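You operate a simulated robot arm through the tools that you are given. There is no shell and no other tool. Be economical: measure what you need, move in short steps, check, and stop when the job is done.

You are at the controls of a simulated robot arm. One attempt, no reset.

## Task
Push the square carton to the lane stop and guard its two free corners.
Fine: lower the stop first; slide both blue corner guards up against the upright edges away from the stop.
Where things are to end (x, y in the base frame): square carton within 0.025 m of [0.52, -0.14].

The check looks at the end state, three seconds after you hand in, the way a careful person would. Anything else that was tipped, shoved, dropped, spilled or broken makes it a failure.

## Robot
A 7-joint arm with a two-finger parallel gripper, fixed in place. Base frame: the origin is at the foot of the arm, x ahead of it, y to its left, z up; the work surface is at about z = 0.864. Lengths are in m, angles in rad, forces in N, time in s.
With the tool pointing down near the work surface it reaches from about 0.36 to 0.78 m from the base axis. Its first joint turns from -2.897 to 2.897 rad. Payload 3.91 kg.
The TCP is the grasp point between the finger pads, 0.03 m short of the fingertips. In the tool frame z runs along the fingers and y along their closing line. Largest opening 0.11 m; finger width 0.02, thickness 0.01; the body of the gripper, 0.048 by 0.112 m, starts 0.055 m behind the TCP.
Orientation is that of the tool frame in the base frame, as a unit quaternion [x, y, z, w]. With the fingers straight down and closing along the base's y, the tool's x points along the base's -x, its y along +y and its z along -z.

## Interface
- The arm moves only by the tool step_arm. Its argument "plan" is a list of rows, each an object of numbers (a shift or turn left out is 0, a gripper value left out holds the last): "tx", "ty", "tz": the shift along the base's x, y, z in m; "rx", "ry", "rz": the turn, a rotation vector about the base's x, y, z in degrees; "fingers": the gripper command, from -1 (fully open) to 1 (shut), values between in proportion. In form: [{"tx": .., "ty": .., "tz": .., "rx": .., "ry": .., "rz": .., "fingers": ..}, ...]. A call has 1 to 8 rows; each row shifts and turns the commanded pose from where the row before left it. Each row takes 0.2 s and may step no farther than 0.05 m and 0.15 rad from the row before; otherwise, or with a gripper value out of range, the whole call is refused. A pose out of reach is approached as far as the arm can. The call stops where the force on the tool passes 90 N (or 10 N more than at its start, if that is more) or the arm is blocked; 0.2 s more then pass. Each finger travels about 0.153 m/s and halts on what it meets, pressing with about 42 N; the grip force reading is that of the motor and also rises with nothing between the fingers. The clock runs only during rows and for 0.2 s after the last one: add rows that do not move to give the fingers time. The reply holds the time, the measured pose of the TCP, the force on the tool along the base axes, the opening and the grip force, in the units named above and with some noise, with the torque about the TCP (base axes, N m) and any sound that the robot's microphone picked up.
- Cameras (640 x 400 px; columns grow to the right, rows downward): "scene" is fixed at [0.0527, 0.6493, 1.6497]; the picture's right is [-0.59, -0.81, 0.00], its down [-0.44, 0.32, -0.84] and it looks along [0.68, -0.49, -0.55] (base axes); focal length 317 px, centre (320, 200). "wrist" rides on the gripper at [0.077, 0.007, -0.114] in the tool frame; the picture's right is [-0.09, 1.00, 0.00], its down [-0.80, -0.07, -0.59] and it looks along [-0.59, -0.05, 0.80] (tool axes); focal length 270 px, centre (320, 200). There is no depth. A picture from a camera that has moved, and an enlarged one, comes with that camera's place and axes in the base frame and with its lens.
- grab_frame(camera): a new picture of that camera. No time passes.
- lift_body(by): slides the trunk up (or, below 0, down) by that many m; the arm rides with it, the base frame stays. It gives what a move gives, with no picture.
- enlarge(camera, box): a new picture of the part [left, top, right, bottom] of that camera's present view, enlarged. No time passes.
- job_done(): hands the job in; it is judged then, once.

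Go step by step. Nothing tells you positions but the pictures and the camera data: compare them with the known pose of the tool, close in by small moves and look again before you grip or let go. The budget is 120 turns and 68 pictures, counting those below and the enlarged ones. Unless the task says otherwise, let go and move clear before handing in, and close with one line.

The tools are called after ">>>" as a command line: name --argument value ..., lists and objects as JSON in quotes. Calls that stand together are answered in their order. step_arm: Moves the arm, as the interface text tells. Its arguments: {"type":"object","properties":{"plan":{"type":"array"}},"required":["plan"]} The other tools are called the same way: lift_body (by) slides the trunk up or down; grab_frame (camera) takes a picture; enlarge (camera, box) takes an enlarged picture of a part of a camera's view; job_done () hands the job in.

At the start:

```text
time: 0.0
eef_pos: [0.4539, 0.0739, 1.3522]
orientation: [0.0, 1.0, 0.001, 0.0]
wrist_force: [-1.0, 1.3, -0.4]
wrist_torque: [-0.01, -0.01, 0.01]
opening: 0.1101
grip_force: 0.1
trunk travel left (down, up): [-0.575, 0.035]
```

scene: 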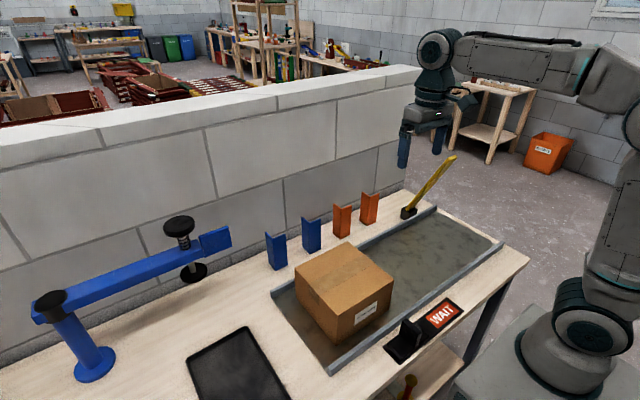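
wrist: 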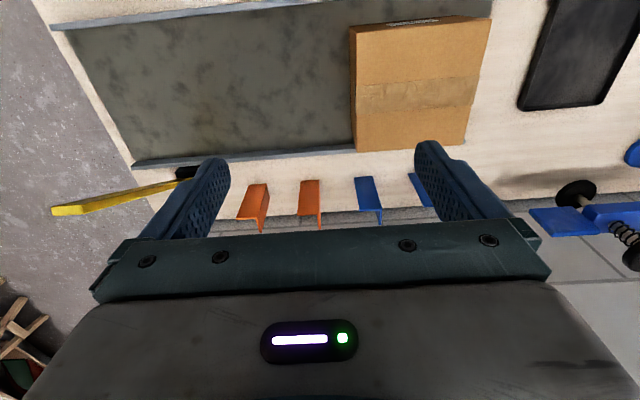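

I see the carton in a lane running along y, a raised yellow stop at the far (−y) end, two blue and two orange corner guards behind the lane, and a black switch/lever beside a WAIT sign. I'll look closer first.

>>> enlarge --camera "scene" --box '[250, 140, 530, 380]'

>>> enlarge --camera "scene" --box '[360, 280, 480, 380]'

>>> enlarge --camera "wrist" --box '[40, 0, 640, 250]'

```text
1.67 times, centred on (390, 260) of scene
camera zoom: at [0.0527, 0.6493, 1.6497], right [-0.59, -0.81, 0.0], down [-0.44, 0.32, -0.84], along [0.68, -0.49, -0.55], focal length 529 px, centre (203, 100)
```

zoom: 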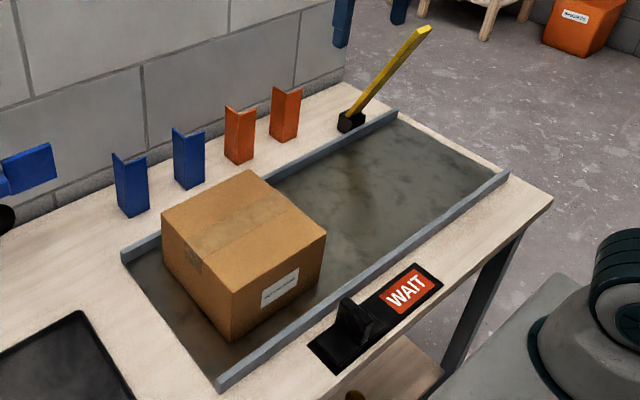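

```text
4.00 times, centred on (420, 330) of scene
camera zoom: at [0.0527, 0.6493, 1.6497], right [-0.59, -0.81, 0.0], down [-0.44, 0.32, -0.84], along [0.68, -0.49, -0.55], focal length 1269 px, centre (-80, -320)
```

zoom: 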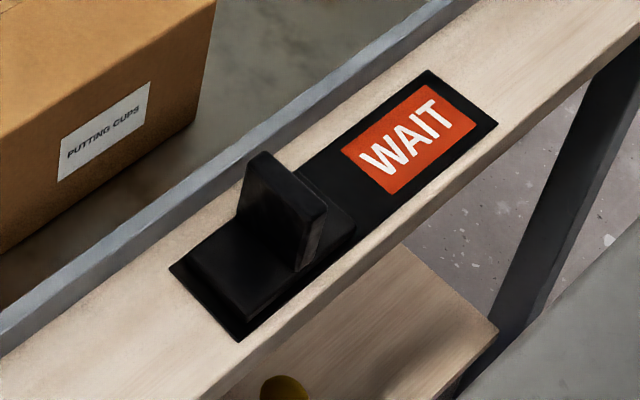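

```text
1.07 times, centred on (340, 125) of wrist (not enlarged: the box is as wide or as high as the picture)
camera zoom: at [0.377, 0.0807, 1.4662], right [0.09, 1.0, 0.0], down [0.8, -0.07, 0.59], along [0.59, -0.05, -0.8], focal length 288 px, centre (299, 280)
```

zoom: 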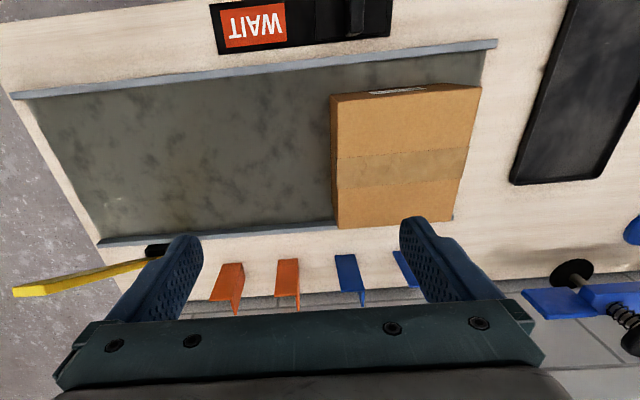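

Estimates: carton about 0.195 m square, centred near (0.525, 0.224). The stop hinge is near (0.695, −0.275), with its bar tilted up to a tip near (0.56, −0.265, 1.20). Next I'll look closely at the guards and the stop.

>>> enlarge --camera "scene" --box '[255, 180, 395, 275]'

>>> enlarge --camera "scene" --box '[380, 140, 480, 230]'

```text
4.21 times, centred on (325, 228) of scene
camera zoom: at [0.0527, 0.6493, 1.6497], right [-0.59, -0.81, 0.0], down [-0.44, 0.32, -0.84], along [0.68, -0.49, -0.55], focal length 1336 px, centre (299, 84)
```

zoom: 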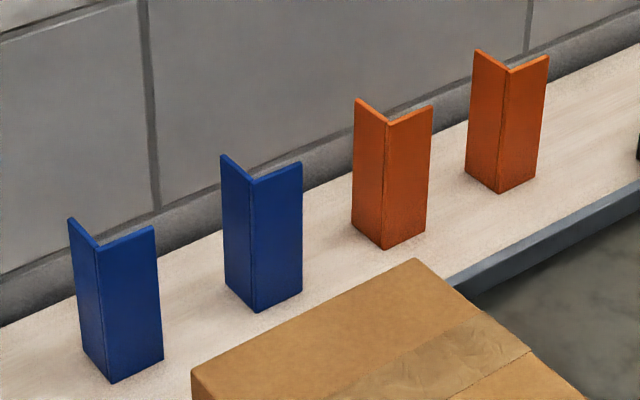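

```text
4.44 times, centred on (430, 185) of scene
camera zoom: at [0.0527, 0.6493, 1.6497], right [-0.59, -0.81, 0.0], down [-0.44, 0.32, -0.84], along [0.68, -0.49, -0.55], focal length 1410 px, centre (-169, 267)
```

zoom: 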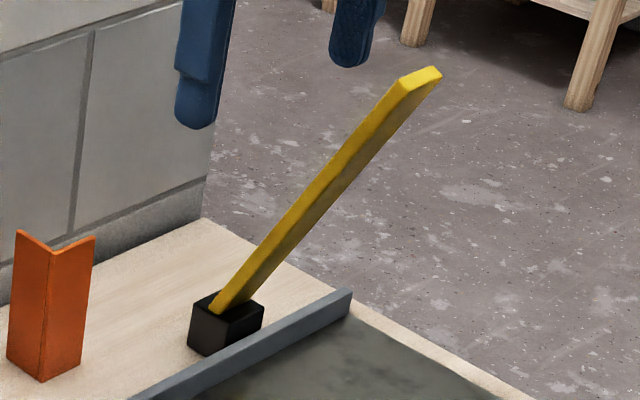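

The guards are L-shaped with the vertex toward the camera and legs of about 0.047 m running +x and −y. Blue vertices sit near (0.76, 0.325) and (0.76, 0.188). First I'll go and look at the stop from the wrist with the fingers closed.

>>> step_arm --plan '[{"ty": -0.05, "fingers": 1}, {"ty": -0.05}, {"ty": -0.05}, {"ty": -0.05}, {"ty": -0.05}, {"ty": -0.05}, {"ty": -0.02}, {}]'

>>> grab_frame --camera "wrist"

```text
time: 1.8
eef_pos: [0.4515, -0.2462, 1.3519]
orientation: [0.001, 1.0, 0.0, 0.001]
wrist_force: [0.8, -0.1, 0.0]
wrist_torque: [0.01, 0.02, 0.0]
opening: 0.0
grip_force: 37.6
trunk travel left (down, up): [-0.575, 0.035]
```

```text
60 pictures are left
camera wrist: at [0.3748, -0.2399, 1.4672], right [0.09, 1.0, 0.0], down [0.8, -0.07, 0.59], along [0.59, -0.05, -0.8], focal length 270 px, centre (320, 200)
```

wrist: 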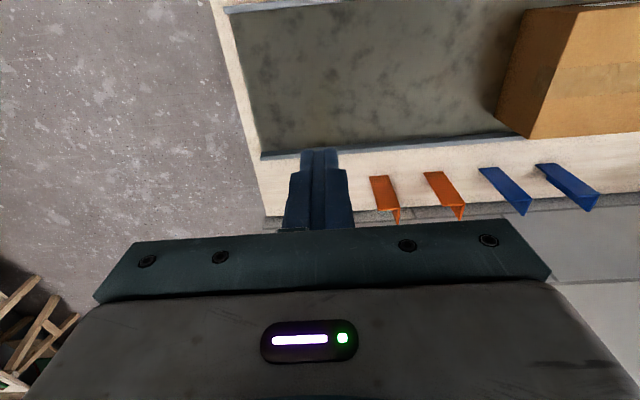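

The bar is hidden exactly behind the gripper, so its y is close to −0.25. The scene view will show their relation.

>>> enlarge --camera "scene" --box '[370, 60, 550, 230]'

```text
2.35 times, centred on (460, 145) of scene
camera zoom: at [0.0527, 0.6493, 1.6497], right [-0.59, -0.81, 0.0], down [-0.44, 0.32, -0.84], along [0.68, -0.49, -0.55], focal length 746 px, centre (-9, 329)
```

zoom: 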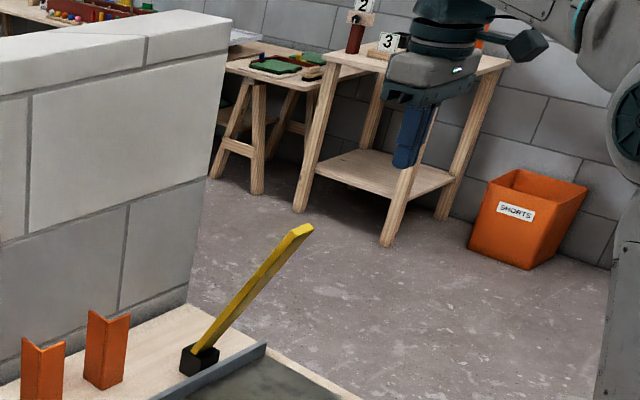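

The bar lies in the plane y ≈ −0.265, with its foot at (0.695, 0.91) and its tip at (0.565, 1.195). I'll pass over it to the +x side and come down there.

>>> step_arm --plan '[{"tx": 0.05, "ty": -0.01}, {"tx": 0.05, "ty": -0.009}, {"tx": 0.05}, {"tx": 0.05}, {"tx": 0.02}, {"tz": -0.05}, {"tz": -0.05}, {"tz": -0.05}]'

>>> enlarge --camera "scene" --box '[350, 60, 530, 230]'

```text
refused: row 1 steps farther than a row can; nothing moved
```

```text
2.35 times, centred on (440, 145) of scene
camera zoom: at [0.0527, 0.6493, 1.6497], right [-0.59, -0.81, 0.0], down [-0.44, 0.32, -0.84], along [0.68, -0.49, -0.55], focal length 746 px, centre (38, 329)
```

zoom: 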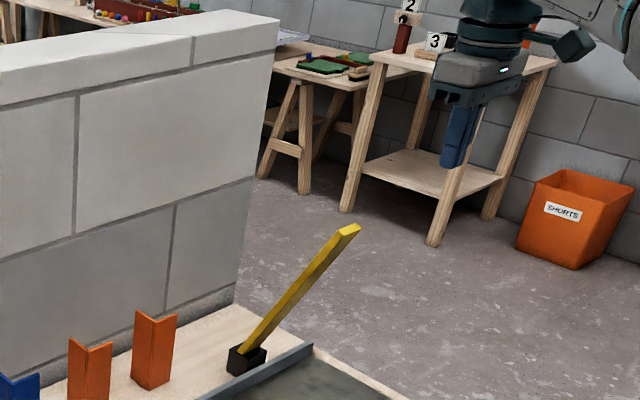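

The diagonal row was too long, so nothing moved. I'll resend it with smaller steps.

>>> step_arm --plan '[{"tx": 0.045, "ty": -0.01}, {"tx": 0.045, "ty": -0.009}, {"tx": 0.045}, {"tx": 0.045}, {"tx": 0.035}, {"tz": -0.05}, {"tz": -0.05}, {"tz": -0.05}]'

>>> enlarge --camera "scene" --box '[350, 60, 530, 230]'

```text
time: 3.6
eef_pos: [0.6082, -0.254, 1.1855]
orientation: [0.0, 1.0, -0.001, 0.0]
wrist_force: [-0.4, -1.0, 0.7]
wrist_torque: [0.0, -0.02, -0.03]
opening: 0.0
grip_force: 37.6
out of reach, approached as far as the arm can: row 4, 5
trunk travel left (down, up): [-0.575, 0.035]
```

```text
2.35 times, centred on (440, 145) of scene
camera zoom: at [0.0527, 0.6493, 1.6497], right [-0.59, -0.81, 0.0], down [-0.44, 0.32, -0.84], along [0.68, -0.49, -0.55], focal length 746 px, centre (38, 329)
```

zoom: 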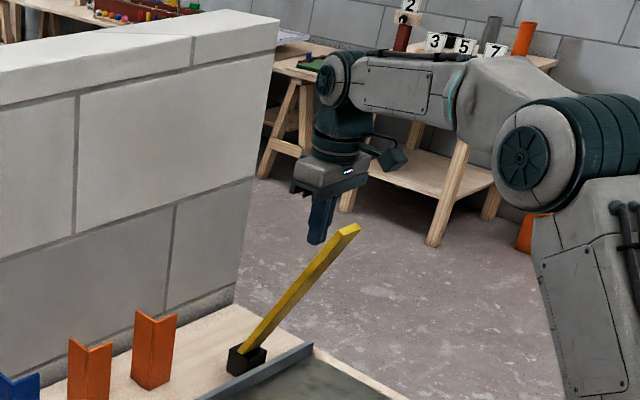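

The arm stopped short in x at that height, and the fingers are now just +x of the bar. I'll line up y and x, and go lower.

>>> step_arm --plan '[{"tx": 0.03}, {"tz": -0.03, "ty": -0.011}, {"tx": 0.01, "tz": -0.03}, {}]'

>>> enlarge --camera "scene" --box '[360, 100, 500, 230]'

>>> grab_frame --camera "wrist"

```text
time: 4.6
eef_pos: [0.6478, -0.2671, 1.1251]
orientation: [0.0, 1.0, 0.0, 0.0]
wrist_force: [0.2, -0.6, -0.1]
wrist_torque: [-0.04, 0.01, -0.01]
opening: 0.0
grip_force: 37.8
trunk travel left (down, up): [-0.575, 0.035]
```

```text
3.08 times, centred on (430, 165) of scene
camera zoom: at [0.0527, 0.6493, 1.6497], right [-0.59, -0.81, 0.0], down [-0.44, 0.32, -0.84], along [0.68, -0.49, -0.55], focal length 976 px, centre (-18, 308)
```

zoom: 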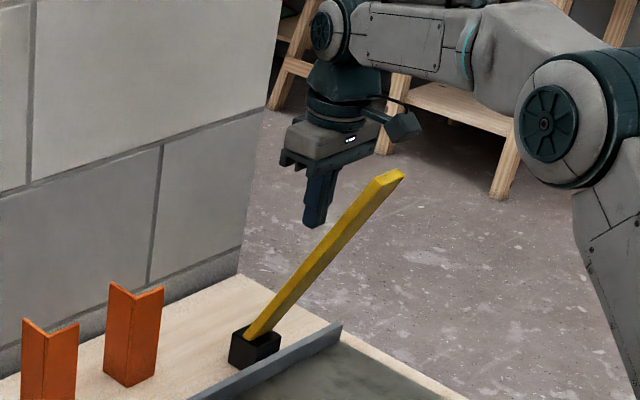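

```text
55 pictures are left
camera wrist: at [0.571, -0.2601, 1.2402], right [0.09, 1.0, 0.0], down [0.8, -0.07, 0.6], along [0.59, -0.05, -0.8], focal length 270 px, centre (320, 200)
```

wrist: 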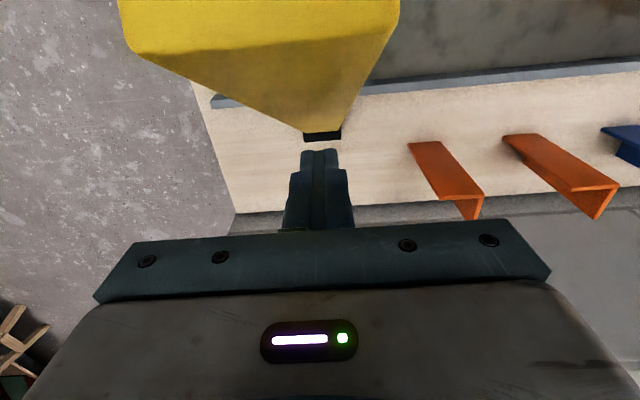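

The fingers are lined up behind the bar. I'll now push it −x and down along its arc, first about half way.

>>> step_arm --plan '[{"tx": -0.016, "tz": -0.005}, {"tx": -0.016, "tz": -0.01}, {"tx": -0.016, "tz": -0.01}, {"tx": -0.026, "tz": -0.02}, {}]'

>>> enlarge --camera "scene" --box '[360, 100, 500, 230]'

```text
time: 5.8
eef_pos: [0.5732, -0.2669, 1.0814]
orientation: [0.0, 1.0, 0.0, 0.001]
wrist_force: [0.5, -0.5, 0.0]
wrist_torque: [-0.01, 0.02, 0.03]
opening: 0.0
grip_force: 37.8
trunk travel left (down, up): [-0.575, 0.035]
```

```text
3.08 times, centred on (430, 165) of scene
camera zoom: at [0.0527, 0.6493, 1.6497], right [-0.59, -0.81, 0.0], down [-0.44, 0.32, -0.84], along [0.68, -0.49, -0.55], focal length 976 px, centre (-18, 308)
```

zoom: 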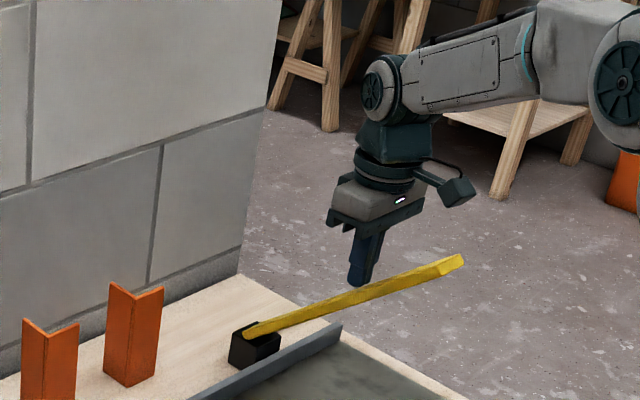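

The bar swings easily and is partly down. I'll continue along the arc.

>>> step_arm --plan '[{"tx": -0.025, "tz": -0.025}, {"tx": -0.02, "tz": -0.03}, {"tx": -0.012, "tz": -0.03}, {"tx": -0.008, "tz": -0.03}, {}]'

>>> enlarge --camera "scene" --box '[360, 140, 540, 280]'

```text
time: 7.0
eef_pos: [0.5066, -0.2655, 0.9669]
orientation: [0.0, 1.0, 0.0, 0.0]
wrist_force: [-0.1, 0.1, 0.1]
wrist_torque: [0.01, 0.01, 0.01]
opening: 0.0
grip_force: 38.4
trunk travel left (down, up): [-0.575, 0.035]
```

```text
2.86 times, centred on (450, 210) of scene
camera zoom: at [0.0527, 0.6493, 1.6497], right [-0.59, -0.81, 0.0], down [-0.44, 0.32, -0.84], along [0.68, -0.49, -0.55], focal length 906 px, centre (-51, 171)
```

zoom: 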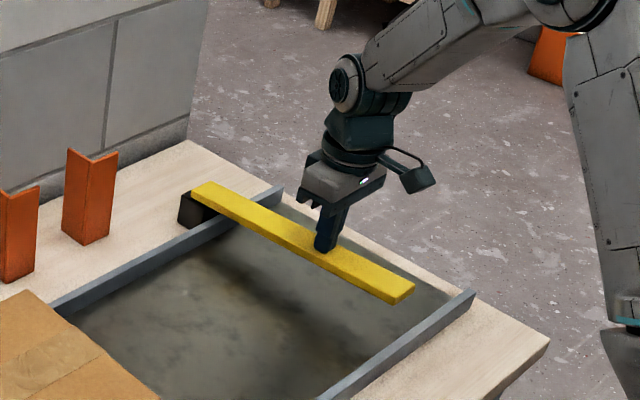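

The bar is nearly level. I'll press down gently until I feel it seat.

>>> step_arm --plan '[{"tz": -0.01}, {"tz": -0.01}, {"tz": -0.01}, {"tz": -0.01}, {"tz": -0.01}]'

>>> enlarge --camera "scene" --box '[360, 140, 540, 280]'

```text
time: 7.8
eef_pos: [0.5053, -0.2653, 0.9532]
orientation: [0.0, 1.0, -0.007, 0.012]
wrist_force: [-22.8, 13.9, 53.7]
wrist_torque: [0.48, 1.13, -0.1]
opening: 0.0
grip_force: 38.1
trunk travel left (down, up): [-0.575, 0.035]
stopped in row 4: the force on the tool passed its limit at 100 N (the readings are from after the stop); the commanded pose is now the measured one
```

```text
2.86 times, centred on (450, 210) of scene
camera zoom: at [0.0527, 0.6493, 1.6497], right [-0.59, -0.81, 0.0], down [-0.44, 0.32, -0.84], along [0.68, -0.49, -0.55], focal length 906 px, centre (-51, 171)
```

zoom: 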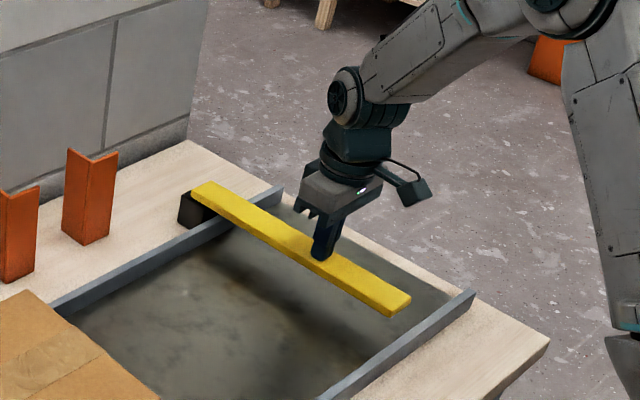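

The stop is down and seated level. Now I'll lift, turn the gripper −90° so the open fingers span x, and travel above everything to behind the carton.

>>> step_arm --plan '[{"tz": 0.05}, {"tz": 0.05}, {"tz": 0.05}, {"tz": 0.05, "rz": -8.5}, {"ty": 0.048, "rz": -8.5}, {"ty": 0.048, "rz": -8.5}, {"ty": 0.048, "rz": -8.5}, {"ty": 0.048, "rz": -8.5}]'

>>> step_arm --plan '[{"ty": 0.048, "rz": -8.5, "fingers": -1}, {"ty": 0.048, "rz": -8.5}, {"ty": 0.048, "rz": -8.5}, {"ty": 0.048, "rz": -8.5}, {"ty": 0.048, "rz": -8.5}, {"ty": 0.048, "rz": -5}, {"ty": 0.048}, {"ty": 0.048}]'

>>> step_arm --plan '[{"ty": 0.048}, {"ty": 0.04, "tx": 0.015}, {}]'

>>> grab_frame --camera "wrist"

>>> grab_frame --camera "scene"

```text
time: 9.6
eef_pos: [0.5119, -0.0738, 1.1464]
orientation: [0.363, 0.932, -0.008, 0.006]
wrist_force: [-0.2, 0.1, 0.7]
wrist_torque: [-0.01, -0.03, 0.01]
opening: 0.0
grip_force: 37.9
trunk travel left (down, up): [-0.575, 0.035]
```

```text
time: 11.4
eef_pos: [0.51, 0.3098, 1.146]
orientation: [0.707, 0.707, -0.01, 0.003]
wrist_force: [0.1, -0.4, 0.7]
wrist_torque: [0.0, -0.01, -0.02]
opening: 0.1102
grip_force: 0.0
trunk travel left (down, up): [-0.575, 0.035]
```

```text
time: 12.2
eef_pos: [0.5263, 0.3954, 1.1465]
orientation: [0.707, 0.707, -0.01, 0.003]
wrist_force: [0.1, -1.0, 0.0]
wrist_torque: [0.04, 0.0, 0.0]
opening: 0.11
grip_force: 0.0
trunk travel left (down, up): [-0.575, 0.035]
```

```text
51 pictures are left
camera wrist: at [0.5338, 0.475, 1.2598], right [1.0, -0.09, -0.01], down [-0.07, -0.79, 0.61], along [-0.06, -0.61, -0.79], focal length 270 px, centre (320, 200)
```

wrist: 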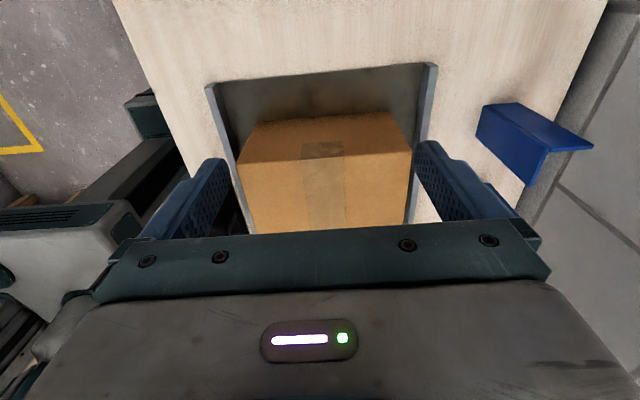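

```text
50 pictures are left
```

scene: 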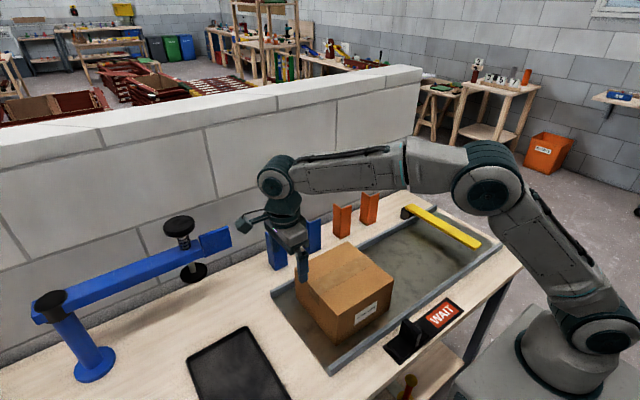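

The stop now lies across the lane. I'll descend behind the carton with TCP z ≈ 0.955 and approach its +y face.

>>> step_arm --plan '[{"tz": -0.05}, {"tz": -0.05}, {"tz": -0.05}, {"tz": -0.041}, {"ty": -0.03}, {}]'

>>> grab_frame --camera "wrist"

>>> enlarge --camera "scene" --box '[240, 200, 440, 380]'

```text
time: 13.6
eef_pos: [0.5258, 0.3648, 0.9554]
orientation: [0.708, 0.707, -0.01, 0.003]
wrist_force: [0.5, -0.2, 0.0]
wrist_torque: [-0.03, -0.03, 0.01]
opening: 0.1097
grip_force: 0.1
trunk travel left (down, up): [-0.575, 0.035]
```

```text
49 pictures are left
camera wrist: at [0.5341, 0.4445, 1.0679], right [1.0, -0.09, -0.01], down [-0.06, -0.79, 0.61], along [-0.06, -0.61, -0.79], focal length 270 px, centre (320, 200)
```

wrist: 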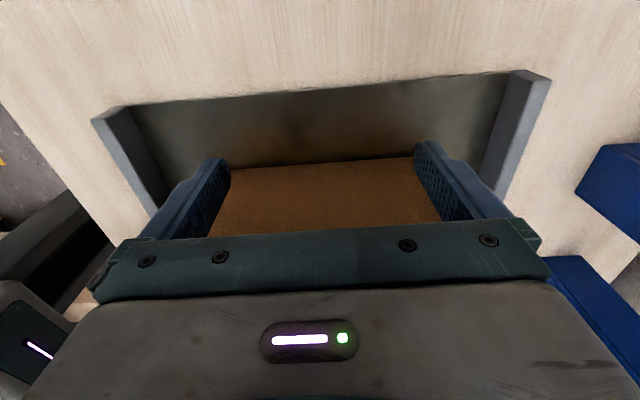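

```text
2.22 times, centred on (340, 290) of scene
camera zoom: at [0.0527, 0.6493, 1.6497], right [-0.59, -0.81, 0.0], down [-0.44, 0.32, -0.84], along [0.68, -0.49, -0.55], focal length 705 px, centre (276, 0)
```

zoom: 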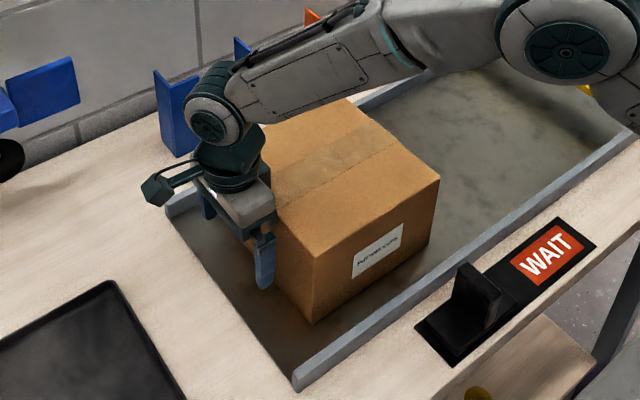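

The gripper is centred behind the carton, whose face is near y ≈ 0.327. I'll make contact and start pushing slowly.

>>> step_arm --plan '[{"ty": -0.015}, {"ty": -0.01}, {"ty": -0.01}, {"ty": -0.015}, {"ty": -0.015}, {"ty": -0.015}, {}]'

>>> enlarge --camera "scene" --box '[240, 200, 440, 380]'

```text
time: 15.2
eef_pos: [0.5263, 0.2842, 0.9561]
orientation: [0.707, 0.708, -0.01, 0.002]
wrist_force: [-0.1, -0.2, 0.4]
wrist_torque: [-0.01, -0.01, -0.04]
opening: 0.1101
grip_force: 0.0
trunk travel left (down, up): [-0.575, 0.035]
```

```text
2.22 times, centred on (340, 290) of scene
camera zoom: at [0.0527, 0.6493, 1.6497], right [-0.59, -0.81, 0.0], down [-0.44, 0.32, -0.84], along [0.68, -0.49, -0.55], focal length 705 px, centre (276, 0)
```

zoom: 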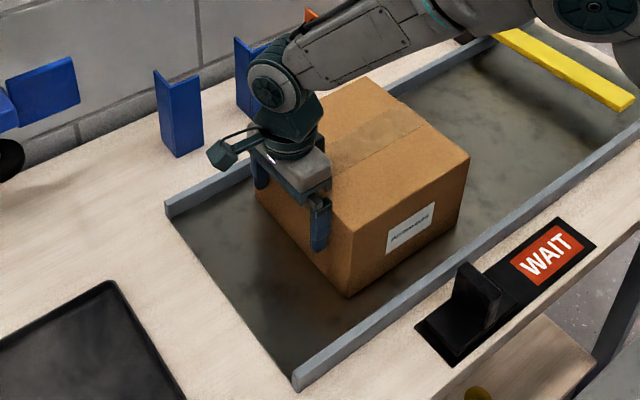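

The carton slides straight with little force. I'll keep pushing until it is near the stop.

>>> step_arm --plan '[{"ty": -0.02}, {"ty": -0.02}, {"ty": -0.02}, {"ty": -0.02}, {"ty": -0.02}, {"ty": -0.02}, {"ty": -0.02}, {"ty": -0.02}]'

>>> step_arm --plan '[{"ty": -0.02}, {"ty": -0.02}, {"ty": -0.02}, {"ty": -0.02}, {"ty": -0.02}, {}]'

>>> grab_frame --camera "scene"

>>> grab_frame --camera "wrist"

```text
time: 17.0
eef_pos: [0.5269, 0.1227, 0.9558]
orientation: [0.707, 0.707, -0.01, 0.002]
wrist_force: [-0.2, 0.9, -0.2]
wrist_torque: [0.01, 0.01, -0.01]
opening: 0.1099
grip_force: 0.1
trunk travel left (down, up): [-0.575, 0.035]
```

```text
time: 18.4
eef_pos: [0.5268, 0.0252, 0.9552]
orientation: [0.707, 0.707, -0.01, 0.002]
wrist_force: [0.2, 0.3, 1.1]
wrist_torque: [0.0, -0.02, 0.03]
opening: 0.1099
grip_force: 0.1
trunk travel left (down, up): [-0.575, 0.035]
```

```text
46 pictures are left
```

scene: 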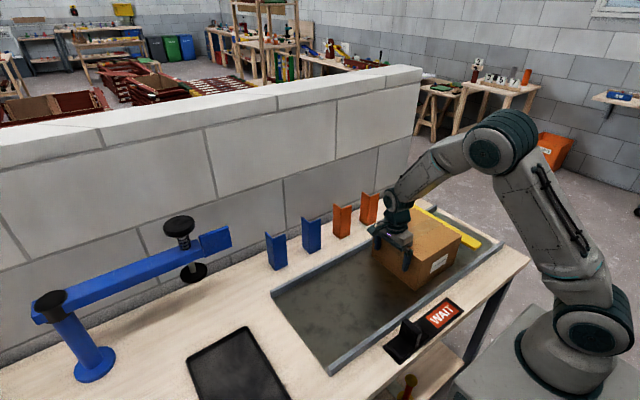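

```text
45 pictures are left
camera wrist: at [0.5349, 0.1041, 1.0683], right [1.0, -0.09, -0.01], down [-0.07, -0.79, 0.61], along [-0.06, -0.61, -0.79], focal length 270 px, centre (320, 200)
```

wrist: 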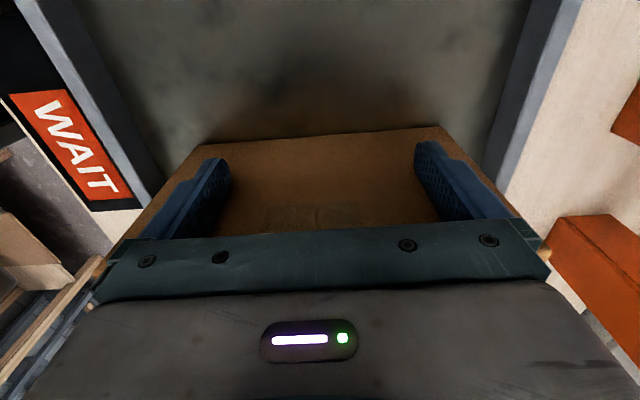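

The carton is square in the lane: x from 0.4235 to 0.6175, +y face at about 0.013. It needs roughly 0.056 m more, so I'll creep until it meets the stop.

>>> step_arm --plan '[{"ty": -0.015}, {"ty": -0.015}, {"ty": -0.01}, {"ty": -0.005}, {"ty": -0.003}, {"ty": -0.003}, {}]'

>>> enlarge --camera "scene" --box '[370, 180, 500, 300]'

```text
time: 20.0
eef_pos: [0.5258, -0.0241, 0.9549]
orientation: [0.707, 0.707, -0.01, 0.003]
wrist_force: [0.1, 3.5, 1.0]
wrist_torque: [-0.02, 0.02, 0.01]
opening: 0.1102
grip_force: 0.1
trunk travel left (down, up): [-0.575, 0.035]
```

```text
3.33 times, centred on (435, 240) of scene
camera zoom: at [0.0527, 0.6493, 1.6497], right [-0.59, -0.81, 0.0], down [-0.44, 0.32, -0.84], along [0.68, -0.49, -0.55], focal length 1058 px, centre (-63, 67)
```

zoom: 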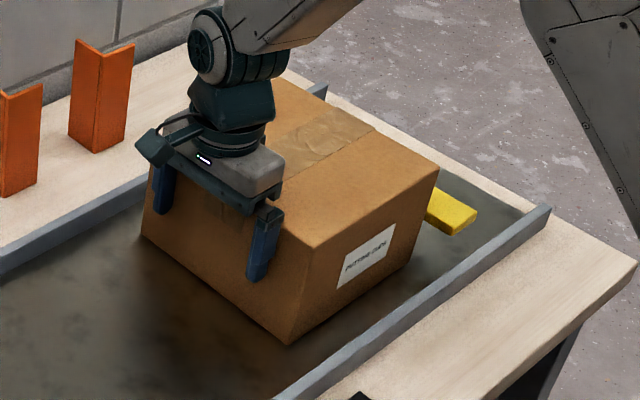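

There is a small steady force, possibly first contact with the stop. A few more millimetres.

>>> step_arm --plan '[{"ty": -0.002}, {"ty": -0.002}, {}, {}]'

```text
time: 21.0
eef_pos: [0.5271, -0.0282, 0.9564]
orientation: [0.707, 0.707, -0.01, 0.003]
wrist_force: [-0.3, 4.7, -0.5]
wrist_torque: [0.0, 0.0, -0.09]
opening: 0.1098
grip_force: 0.0
trunk travel left (down, up): [-0.575, 0.035]
```

>>> step_arm --plan '[{"ty": -0.003}, {}, {}]'

>>> step_arm --plan '[{"ty": -0.003}, {}, {}]'

```text
time: 21.8
eef_pos: [0.5271, -0.0313, 0.9552]
orientation: [0.707, 0.707, -0.009, 0.002]
wrist_force: [1.2, 3.9, 1.7]
wrist_torque: [-0.01, 0.03, 0.05]
opening: 0.11
grip_force: 0.1
trunk travel left (down, up): [-0.575, 0.035]
```

```text
time: 22.6
eef_pos: [0.5262, -0.0357, 0.9556]
orientation: [0.706, 0.708, -0.009, 0.003]
wrist_force: [0.5, 3.6, 1.1]
wrist_torque: [0.0, 0.02, 0.11]
opening: 0.1098
grip_force: 0.1
trunk travel left (down, up): [-0.575, 0.035]
```

That's still only residual friction. The centre should be near y = −0.144, so I'll continue a few mm while watching the force.

>>> step_arm --plan '[{"ty": -0.003}, {}, {}]'

>>> enlarge --camera "scene" --box '[370, 180, 500, 300]'

```text
time: 23.4
eef_pos: [0.5268, -0.0374, 0.9557]
orientation: [0.707, 0.707, -0.01, 0.002]
wrist_force: [0.7, 5.6, 1.2]
wrist_torque: [0.02, 0.03, -0.16]
opening: 0.1099
grip_force: 0.1
trunk travel left (down, up): [-0.575, 0.035]
```

```text
3.33 times, centred on (435, 240) of scene
camera zoom: at [0.0527, 0.6493, 1.6497], right [-0.59, -0.81, 0.0], down [-0.44, 0.32, -0.84], along [0.68, -0.49, -0.55], focal length 1058 px, centre (-63, 67)
```

zoom: 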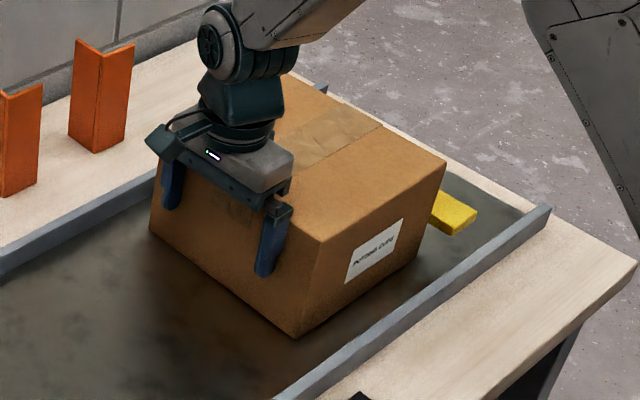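

The stop's near face looks to be around y ≈ −0.255 and the carton's leading face around −0.241, so a small gap remains. I'll keep creeping until real contact.

>>> step_arm --plan '[{"ty": -0.003}, {}, {}]'

>>> step_arm --plan '[{"ty": -0.003}, {}, {}]'

>>> enlarge --camera "scene" --box '[430, 210, 480, 250]'

```text
time: 24.2
eef_pos: [0.5253, -0.037, 0.9561]
orientation: [0.707, 0.707, -0.009, 0.003]
wrist_force: [2.0, 23.0, 7.3]
wrist_torque: [-0.03, 0.04, -0.72]
opening: 0.11
grip_force: 0.1
trunk travel left (down, up): [-0.575, 0.035]
```

```text
time: 25.0
eef_pos: [0.5251, -0.0372, 0.9548]
orientation: [0.706, 0.708, -0.01, 0.002]
wrist_force: [1.5, 37.9, 4.4]
wrist_torque: [-0.03, 0.07, -1.67]
opening: 0.1102
grip_force: 0.1
trunk travel left (down, up): [-0.575, 0.035]
```

```text
10.00 times, centred on (455, 230) of scene
camera zoom: at [0.0527, 0.6493, 1.6497], right [-0.59, -0.81, 0.0], down [-0.44, 0.32, -0.84], along [0.68, -0.49, -0.55], focal length 3172 px, centre (-1030, -100)
```

zoom: 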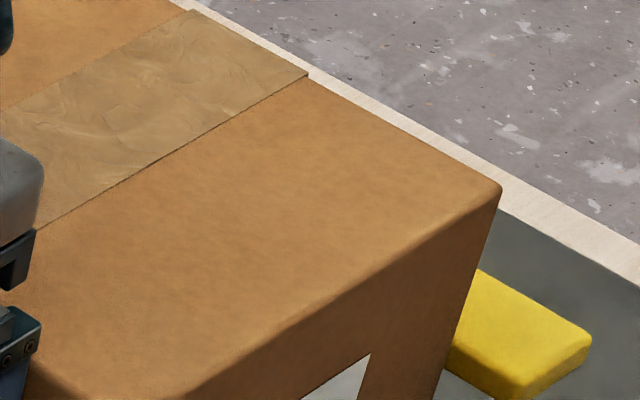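

It's seated against the stop: position held at −0.037 while the force rose to 38 N. The carton centre is about (0.521, −0.144). I'll back off, rise, and go look at the second blue guard near (0.76, 0.188).

>>> step_arm --plan '[{"ty": 0.02}, {"ty": 0.03}, {"tz": 0.05}, {"tz": 0.05}, {"tz": 0.05}, {"tz": 0.03, "tx": 0.03, "ty": 0.02}, {"tx": 0.035, "ty": 0.035}, {"tx": 0.035, "ty": 0.035}]'

>>> step_arm --plan '[{"tx": 0.035, "ty": 0.035}, {"tx": 0.035, "ty": 0.02}, {"fingers": -0.1}, {}]'

>>> grab_frame --camera "wrist"

>>> grab_frame --camera "scene"

```text
time: 26.8
eef_pos: [0.6268, 0.0976, 1.1343]
orientation: [0.707, 0.707, -0.011, 0.001]
wrist_force: [0.2, 0.7, -0.3]
wrist_torque: [-0.04, -0.01, 0.02]
opening: 0.1098
grip_force: 0.1
trunk travel left (down, up): [-0.575, 0.035]
```

```text
time: 27.8
eef_pos: [0.6972, 0.1506, 1.1361]
orientation: [0.707, 0.707, -0.01, 0.002]
wrist_force: [-0.1, 0.0, 0.2]
wrist_torque: [-0.01, -0.04, -0.01]
opening: 0.0605
grip_force: 0.1
trunk travel left (down, up): [-0.575, 0.035]
```

```text
41 pictures are left
camera wrist: at [0.7051, 0.23, 1.2488], right [1.0, -0.09, -0.01], down [-0.06, -0.79, 0.61], along [-0.06, -0.61, -0.79], focal length 270 px, centre (320, 200)
```

wrist: 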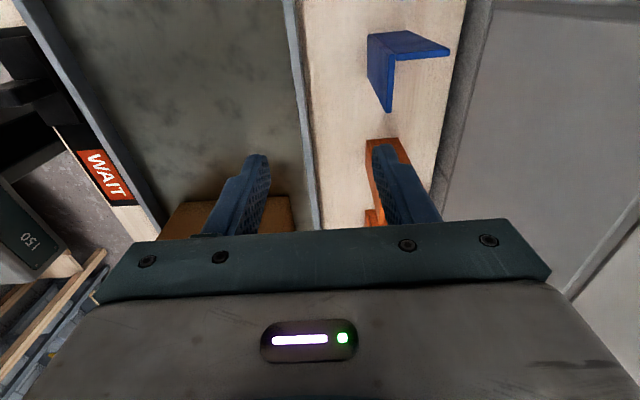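

```text
40 pictures are left
```

scene: 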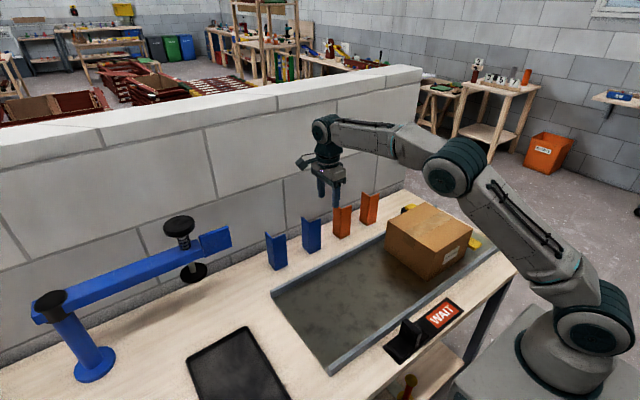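

Blue guard 2: vertex at about (0.757, 0.185), legs 0.048 m, top around z 1.00. I'll align above its −y leg with the fingers straddling it in x.

>>> step_arm --plan '[{"tz": -0.045}, {"tz": -0.025, "ty": 0.006}, {"tx": 0.03}, {"tx": 0.032}, {}]'

>>> grab_frame --camera "wrist"

>>> enlarge --camera "scene" --box '[250, 150, 390, 280]'

```text
time: 29.0
eef_pos: [0.757, 0.1578, 1.0648]
orientation: [0.707, 0.707, -0.01, 0.002]
wrist_force: [0.2, 0.4, -0.5]
wrist_torque: [0.01, 0.01, 0.0]
opening: 0.0606
grip_force: 0.1
trunk travel left (down, up): [-0.575, 0.035]
```

```text
39 pictures are left
camera wrist: at [0.7661, 0.2364, 1.1778], right [1.0, -0.09, -0.01], down [-0.06, -0.79, 0.61], along [-0.06, -0.61, -0.79], focal length 270 px, centre (320, 200)
```

wrist: 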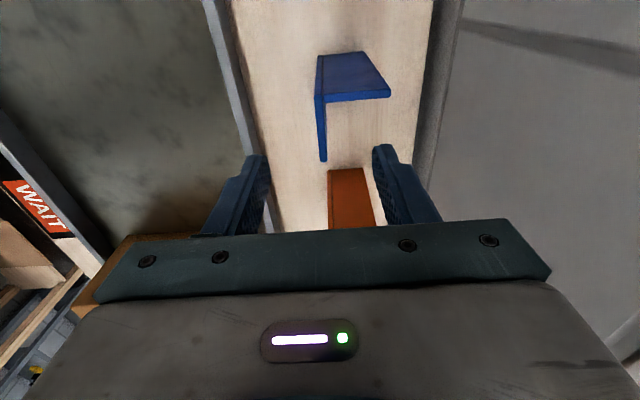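

```text
3.08 times, centred on (320, 215) of scene
camera zoom: at [0.0527, 0.6493, 1.6497], right [-0.59, -0.81, 0.0], down [-0.44, 0.32, -0.84], along [0.68, -0.49, -0.55], focal length 976 px, centre (320, 154)
```

zoom: 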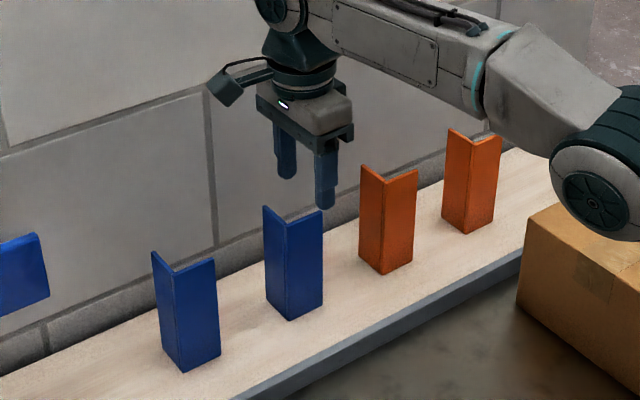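

Aligned: the leg is centred between the fingers. I'll descend to grip depth and close.

>>> step_arm --plan '[{"tz": -0.04}, {"tz": -0.03}, {"tz": -0.03}, {"fingers": 0.3}, {"fingers": 1}, {}, {}]'

>>> grab_frame --camera "wrist"

>>> enlarge --camera "scene" --box '[250, 150, 390, 280]'

```text
time: 30.6
eef_pos: [0.7581, 0.1573, 0.9652]
orientation: [0.707, 0.707, -0.009, 0.003]
wrist_force: [1.6, 0.7, 2.7]
wrist_torque: [0.14, -0.24, -0.03]
opening: 0.0051
grip_force: 42.0
trunk travel left (down, up): [-0.575, 0.035]
```

```text
37 pictures are left
camera wrist: at [0.7667, 0.2364, 1.0783], right [1.0, -0.09, -0.01], down [-0.06, -0.79, 0.61], along [-0.06, -0.61, -0.79], focal length 270 px, centre (320, 200)
```

wrist: 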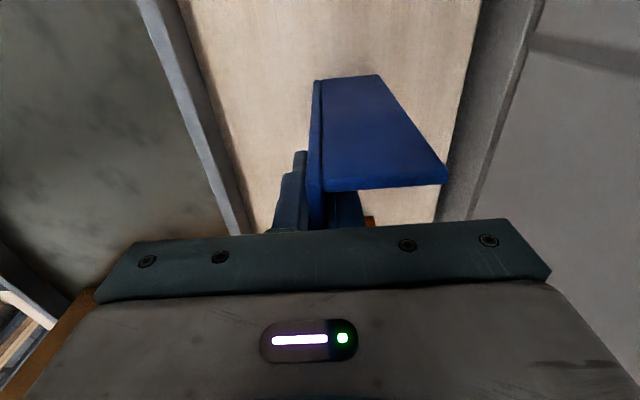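

```text
3.08 times, centred on (320, 215) of scene
camera zoom: at [0.0527, 0.6493, 1.6497], right [-0.59, -0.81, 0.0], down [-0.44, 0.32, -0.84], along [0.68, -0.49, -0.55], focal length 976 px, centre (320, 154)
```

zoom: 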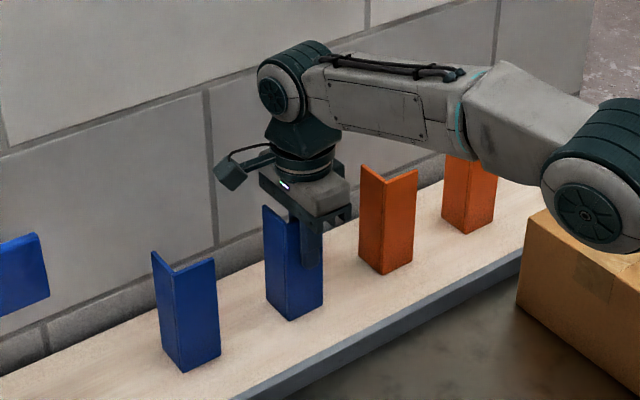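

Gripped; the leg is 5 mm thick. I'll lift clear of the rail and carry it over the lane to just +y of the carton's near (−x) corner.

>>> step_arm --plan '[{"tz": 0.03}, {"tz": 0.04}, {"tx": -0.045}, {"tx": -0.045, "ty": -0.015}, {"tx": -0.045, "ty": -0.015}, {"tx": -0.045, "ty": -0.015}, {"tx": -0.045, "ty": -0.015}, {"tx": -0.045, "ty": -0.015}]'

>>> step_arm --plan '[{"tx": -0.045, "ty": -0.015}, {"tx": -0.04, "ty": -0.01}, {"ty": -0.02}, {}]'

>>> grab_frame --camera "wrist"

>>> enlarge --camera "scene" --box '[340, 160, 500, 310]'

```text
time: 32.4
eef_pos: [0.486, 0.0833, 1.0362]
orientation: [0.707, 0.707, -0.01, 0.001]
wrist_force: [-0.7, 0.9, -0.8]
wrist_torque: [-0.03, 0.0, 0.01]
opening: 0.0053
grip_force: 41.8
trunk travel left (down, up): [-0.575, 0.035]
```

```text
time: 33.4
eef_pos: [0.4022, 0.0377, 1.0353]
orientation: [0.707, 0.707, -0.01, 0.002]
wrist_force: [-0.5, 0.0, -1.2]
wrist_torque: [0.0, 0.03, 0.02]
opening: 0.0054
grip_force: 41.8
trunk travel left (down, up): [-0.575, 0.035]
```

```text
35 pictures are left
camera wrist: at [0.411, 0.1158, 1.1494], right [1.0, -0.09, -0.01], down [-0.06, -0.79, 0.61], along [-0.06, -0.61, -0.79], focal length 270 px, centre (320, 200)
```

wrist: 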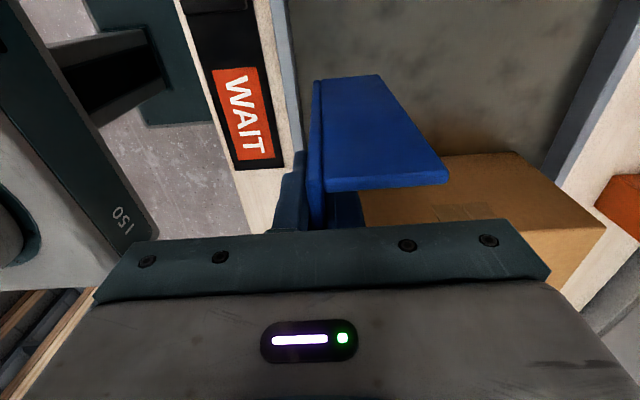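

```text
2.67 times, centred on (420, 235) of scene
camera zoom: at [0.0527, 0.6493, 1.6497], right [-0.59, -0.81, 0.0], down [-0.44, 0.32, -0.84], along [0.68, -0.49, -0.55], focal length 846 px, centre (53, 107)
```

zoom: 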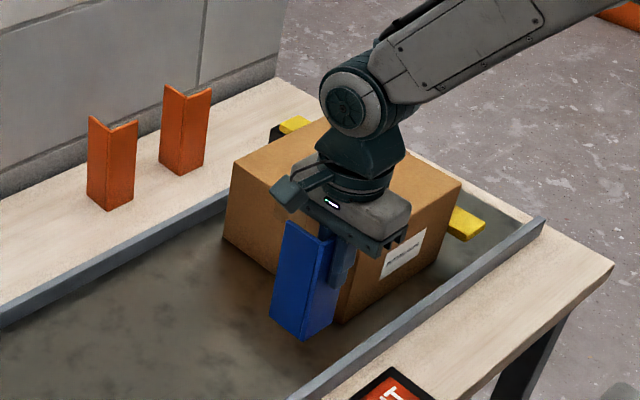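

The guard is upright, just off the corner. I'll lower it to hover a few mm above the lane, then slide −y beside the carton.

>>> step_arm --plan '[{"tz": -0.035}, {"tz": -0.027}, {"ty": -0.03}, {"ty": -0.03}, {"ty": -0.03}, {}]'

>>> enlarge --camera "scene" --box '[370, 180, 500, 300]'

>>> grab_frame --camera "wrist"

```text
time: 34.8
eef_pos: [0.4034, -0.0384, 0.975]
orientation: [0.705, 0.709, -0.015, 0.007]
wrist_force: [1.7, 41.1, 4.5]
wrist_torque: [-0.02, -0.11, 0.75]
opening: 0.0056
grip_force: 42.1
trunk travel left (down, up): [-0.575, 0.035]
```

```text
3.33 times, centred on (435, 240) of scene
camera zoom: at [0.0527, 0.6493, 1.6497], right [-0.59, -0.81, 0.0], down [-0.44, 0.32, -0.84], along [0.68, -0.49, -0.55], focal length 1058 px, centre (-63, 67)
```

zoom: 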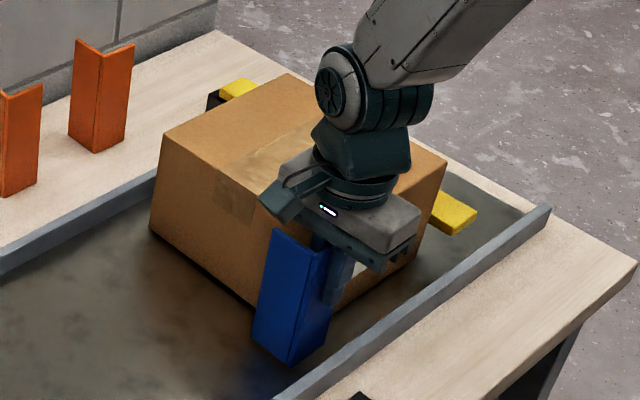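

```text
32 pictures are left
camera wrist: at [0.4117, 0.042, 1.0874], right [1.0, -0.08, -0.01], down [-0.06, -0.78, 0.62], along [-0.06, -0.62, -0.79], focal length 270 px, centre (320, 200)
```

wrist: 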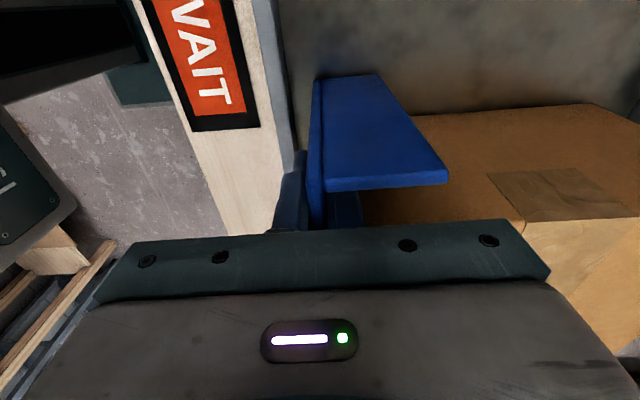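

The inner finger met the carton's +y face, and the guard's y-leg already overlaps the side. I'll back off slightly, set the guard down here, release, and slide it home from outside.

>>> step_arm --plan '[{"ty": 0.014}, {"ty": 0.002}, {"tz": -0.004}, {"tz": -0.003}, {}]'

```text
time: 36.0
eef_pos: [0.4031, -0.0374, 0.9672]
orientation: [0.708, 0.707, -0.008, 0.006]
wrist_force: [-2.2, 12.3, 37.5]
wrist_torque: [0.4, -0.46, 0.49]
opening: 0.0054
grip_force: 41.8
trunk travel left (down, up): [-0.575, 0.035]
```

It's on the floor and still touching the carton lightly. I'll ease off and open the fingers a little.

>>> step_arm --plan '[{"tz": 0.003, "ty": 0.002}, {"ty": 0.003}, {}]'

>>> step_arm --plan '[{"fingers": 0.75}, {"fingers": 0.6}, {}, {}]'

>>> grab_frame --camera "wrist"

```text
time: 36.8
eef_pos: [0.4024, -0.0322, 0.9687]
orientation: [0.707, 0.707, -0.01, 0.002]
wrist_force: [-0.6, -1.7, 4.5]
wrist_torque: [-0.08, -0.24, -0.07]
opening: 0.0054
grip_force: 42.4
trunk travel left (down, up): [-0.575, 0.035]
```

```text
time: 37.8
eef_pos: [0.4029, -0.0326, 0.9686]
orientation: [0.707, 0.707, -0.01, 0.002]
wrist_force: [1.2, 0.3, -0.5]
wrist_torque: [0.01, 0.02, 0.0]
opening: 0.022
grip_force: 0.1
trunk travel left (down, up): [-0.575, 0.035]
```

```text
31 pictures are left
camera wrist: at [0.4118, 0.0466, 1.0825], right [1.0, -0.09, -0.01], down [-0.06, -0.79, 0.61], along [-0.06, -0.61, -0.79], focal length 270 px, centre (320, 200)
```

wrist: 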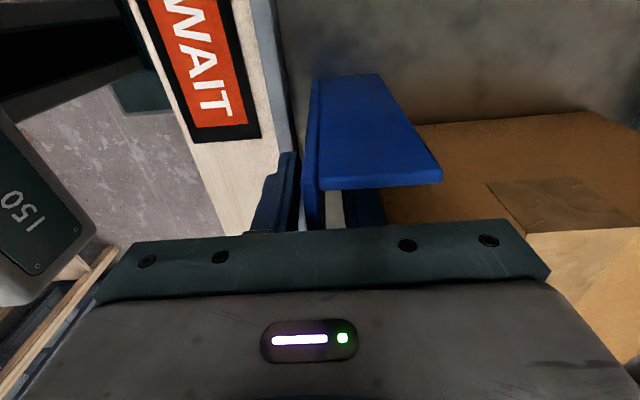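

Released cleanly. I'll rise straight up and look at the guard, rail and carton corner.

>>> step_arm --plan '[{"tz": 0.04}, {"tz": 0.045}, {"tz": 0.045}, {"tz": 0.04, "ty": 0.01}, {"ty": 0.04, "fingers": 1}, {"ty": 0.04}, {}]'

>>> grab_frame --camera "wrist"

>>> enlarge --camera "scene" --box '[370, 190, 490, 300]'

```text
time: 39.4
eef_pos: [0.4038, 0.0591, 1.1385]
orientation: [0.707, 0.707, -0.011, 0.002]
wrist_force: [-0.5, -0.2, 0.1]
wrist_torque: [0.01, 0.01, 0.02]
opening: 0.0
grip_force: 38.0
trunk travel left (down, up): [-0.575, 0.035]
```

```text
30 pictures are left
camera wrist: at [0.412, 0.137, 1.2518], right [1.0, -0.09, -0.01], down [-0.06, -0.79, 0.61], along [-0.06, -0.61, -0.79], focal length 270 px, centre (320, 200)
```

wrist: 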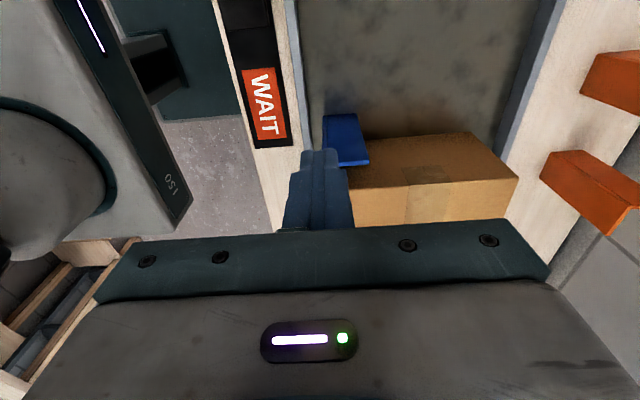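

```text
3.64 times, centred on (430, 245) of scene
camera zoom: at [0.0527, 0.6493, 1.6497], right [-0.59, -0.81, 0.0], down [-0.44, 0.32, -0.84], along [0.68, -0.49, -0.55], focal length 1154 px, centre (-80, 36)
```

zoom: 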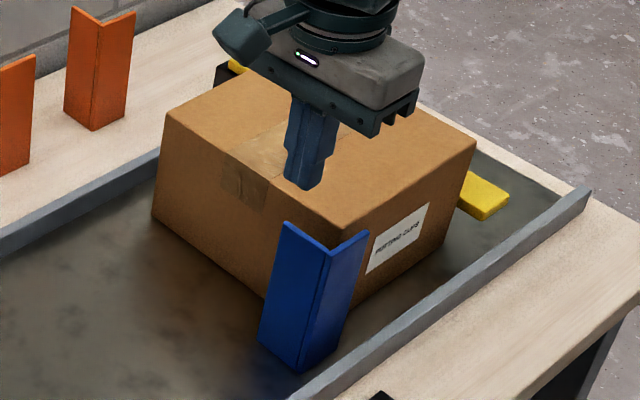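

The guard stands upright with its vertex at about (0.403, −0.006). I'll slide it −y with closed fingers on its +y face until it meets the carton.

>>> step_arm --plan '[{"tx": 0.015}, {"tz": -0.045}, {"tz": -0.045}, {"tz": -0.045}, {"tz": -0.041}, {"ty": -0.03}, {"ty": -0.015}, {}]'

>>> enlarge --camera "scene" --box '[370, 190, 490, 300]'

```text
time: 41.2
eef_pos: [0.4181, 0.0124, 0.9635]
orientation: [0.706, 0.708, -0.009, 0.003]
wrist_force: [0.2, -0.4, 0.7]
wrist_torque: [0.01, -0.02, 0.01]
opening: 0.0
grip_force: 37.8
trunk travel left (down, up): [-0.575, 0.035]
```

```text
3.64 times, centred on (430, 245) of scene
camera zoom: at [0.0527, 0.6493, 1.6497], right [-0.59, -0.81, 0.0], down [-0.44, 0.32, -0.84], along [0.68, -0.49, -0.55], focal length 1154 px, centre (-80, 36)
```

zoom: 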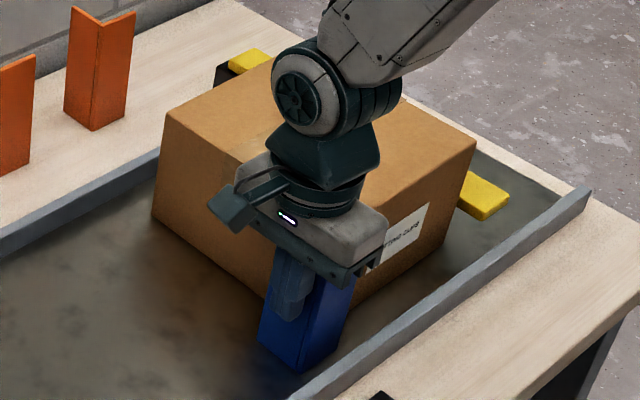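

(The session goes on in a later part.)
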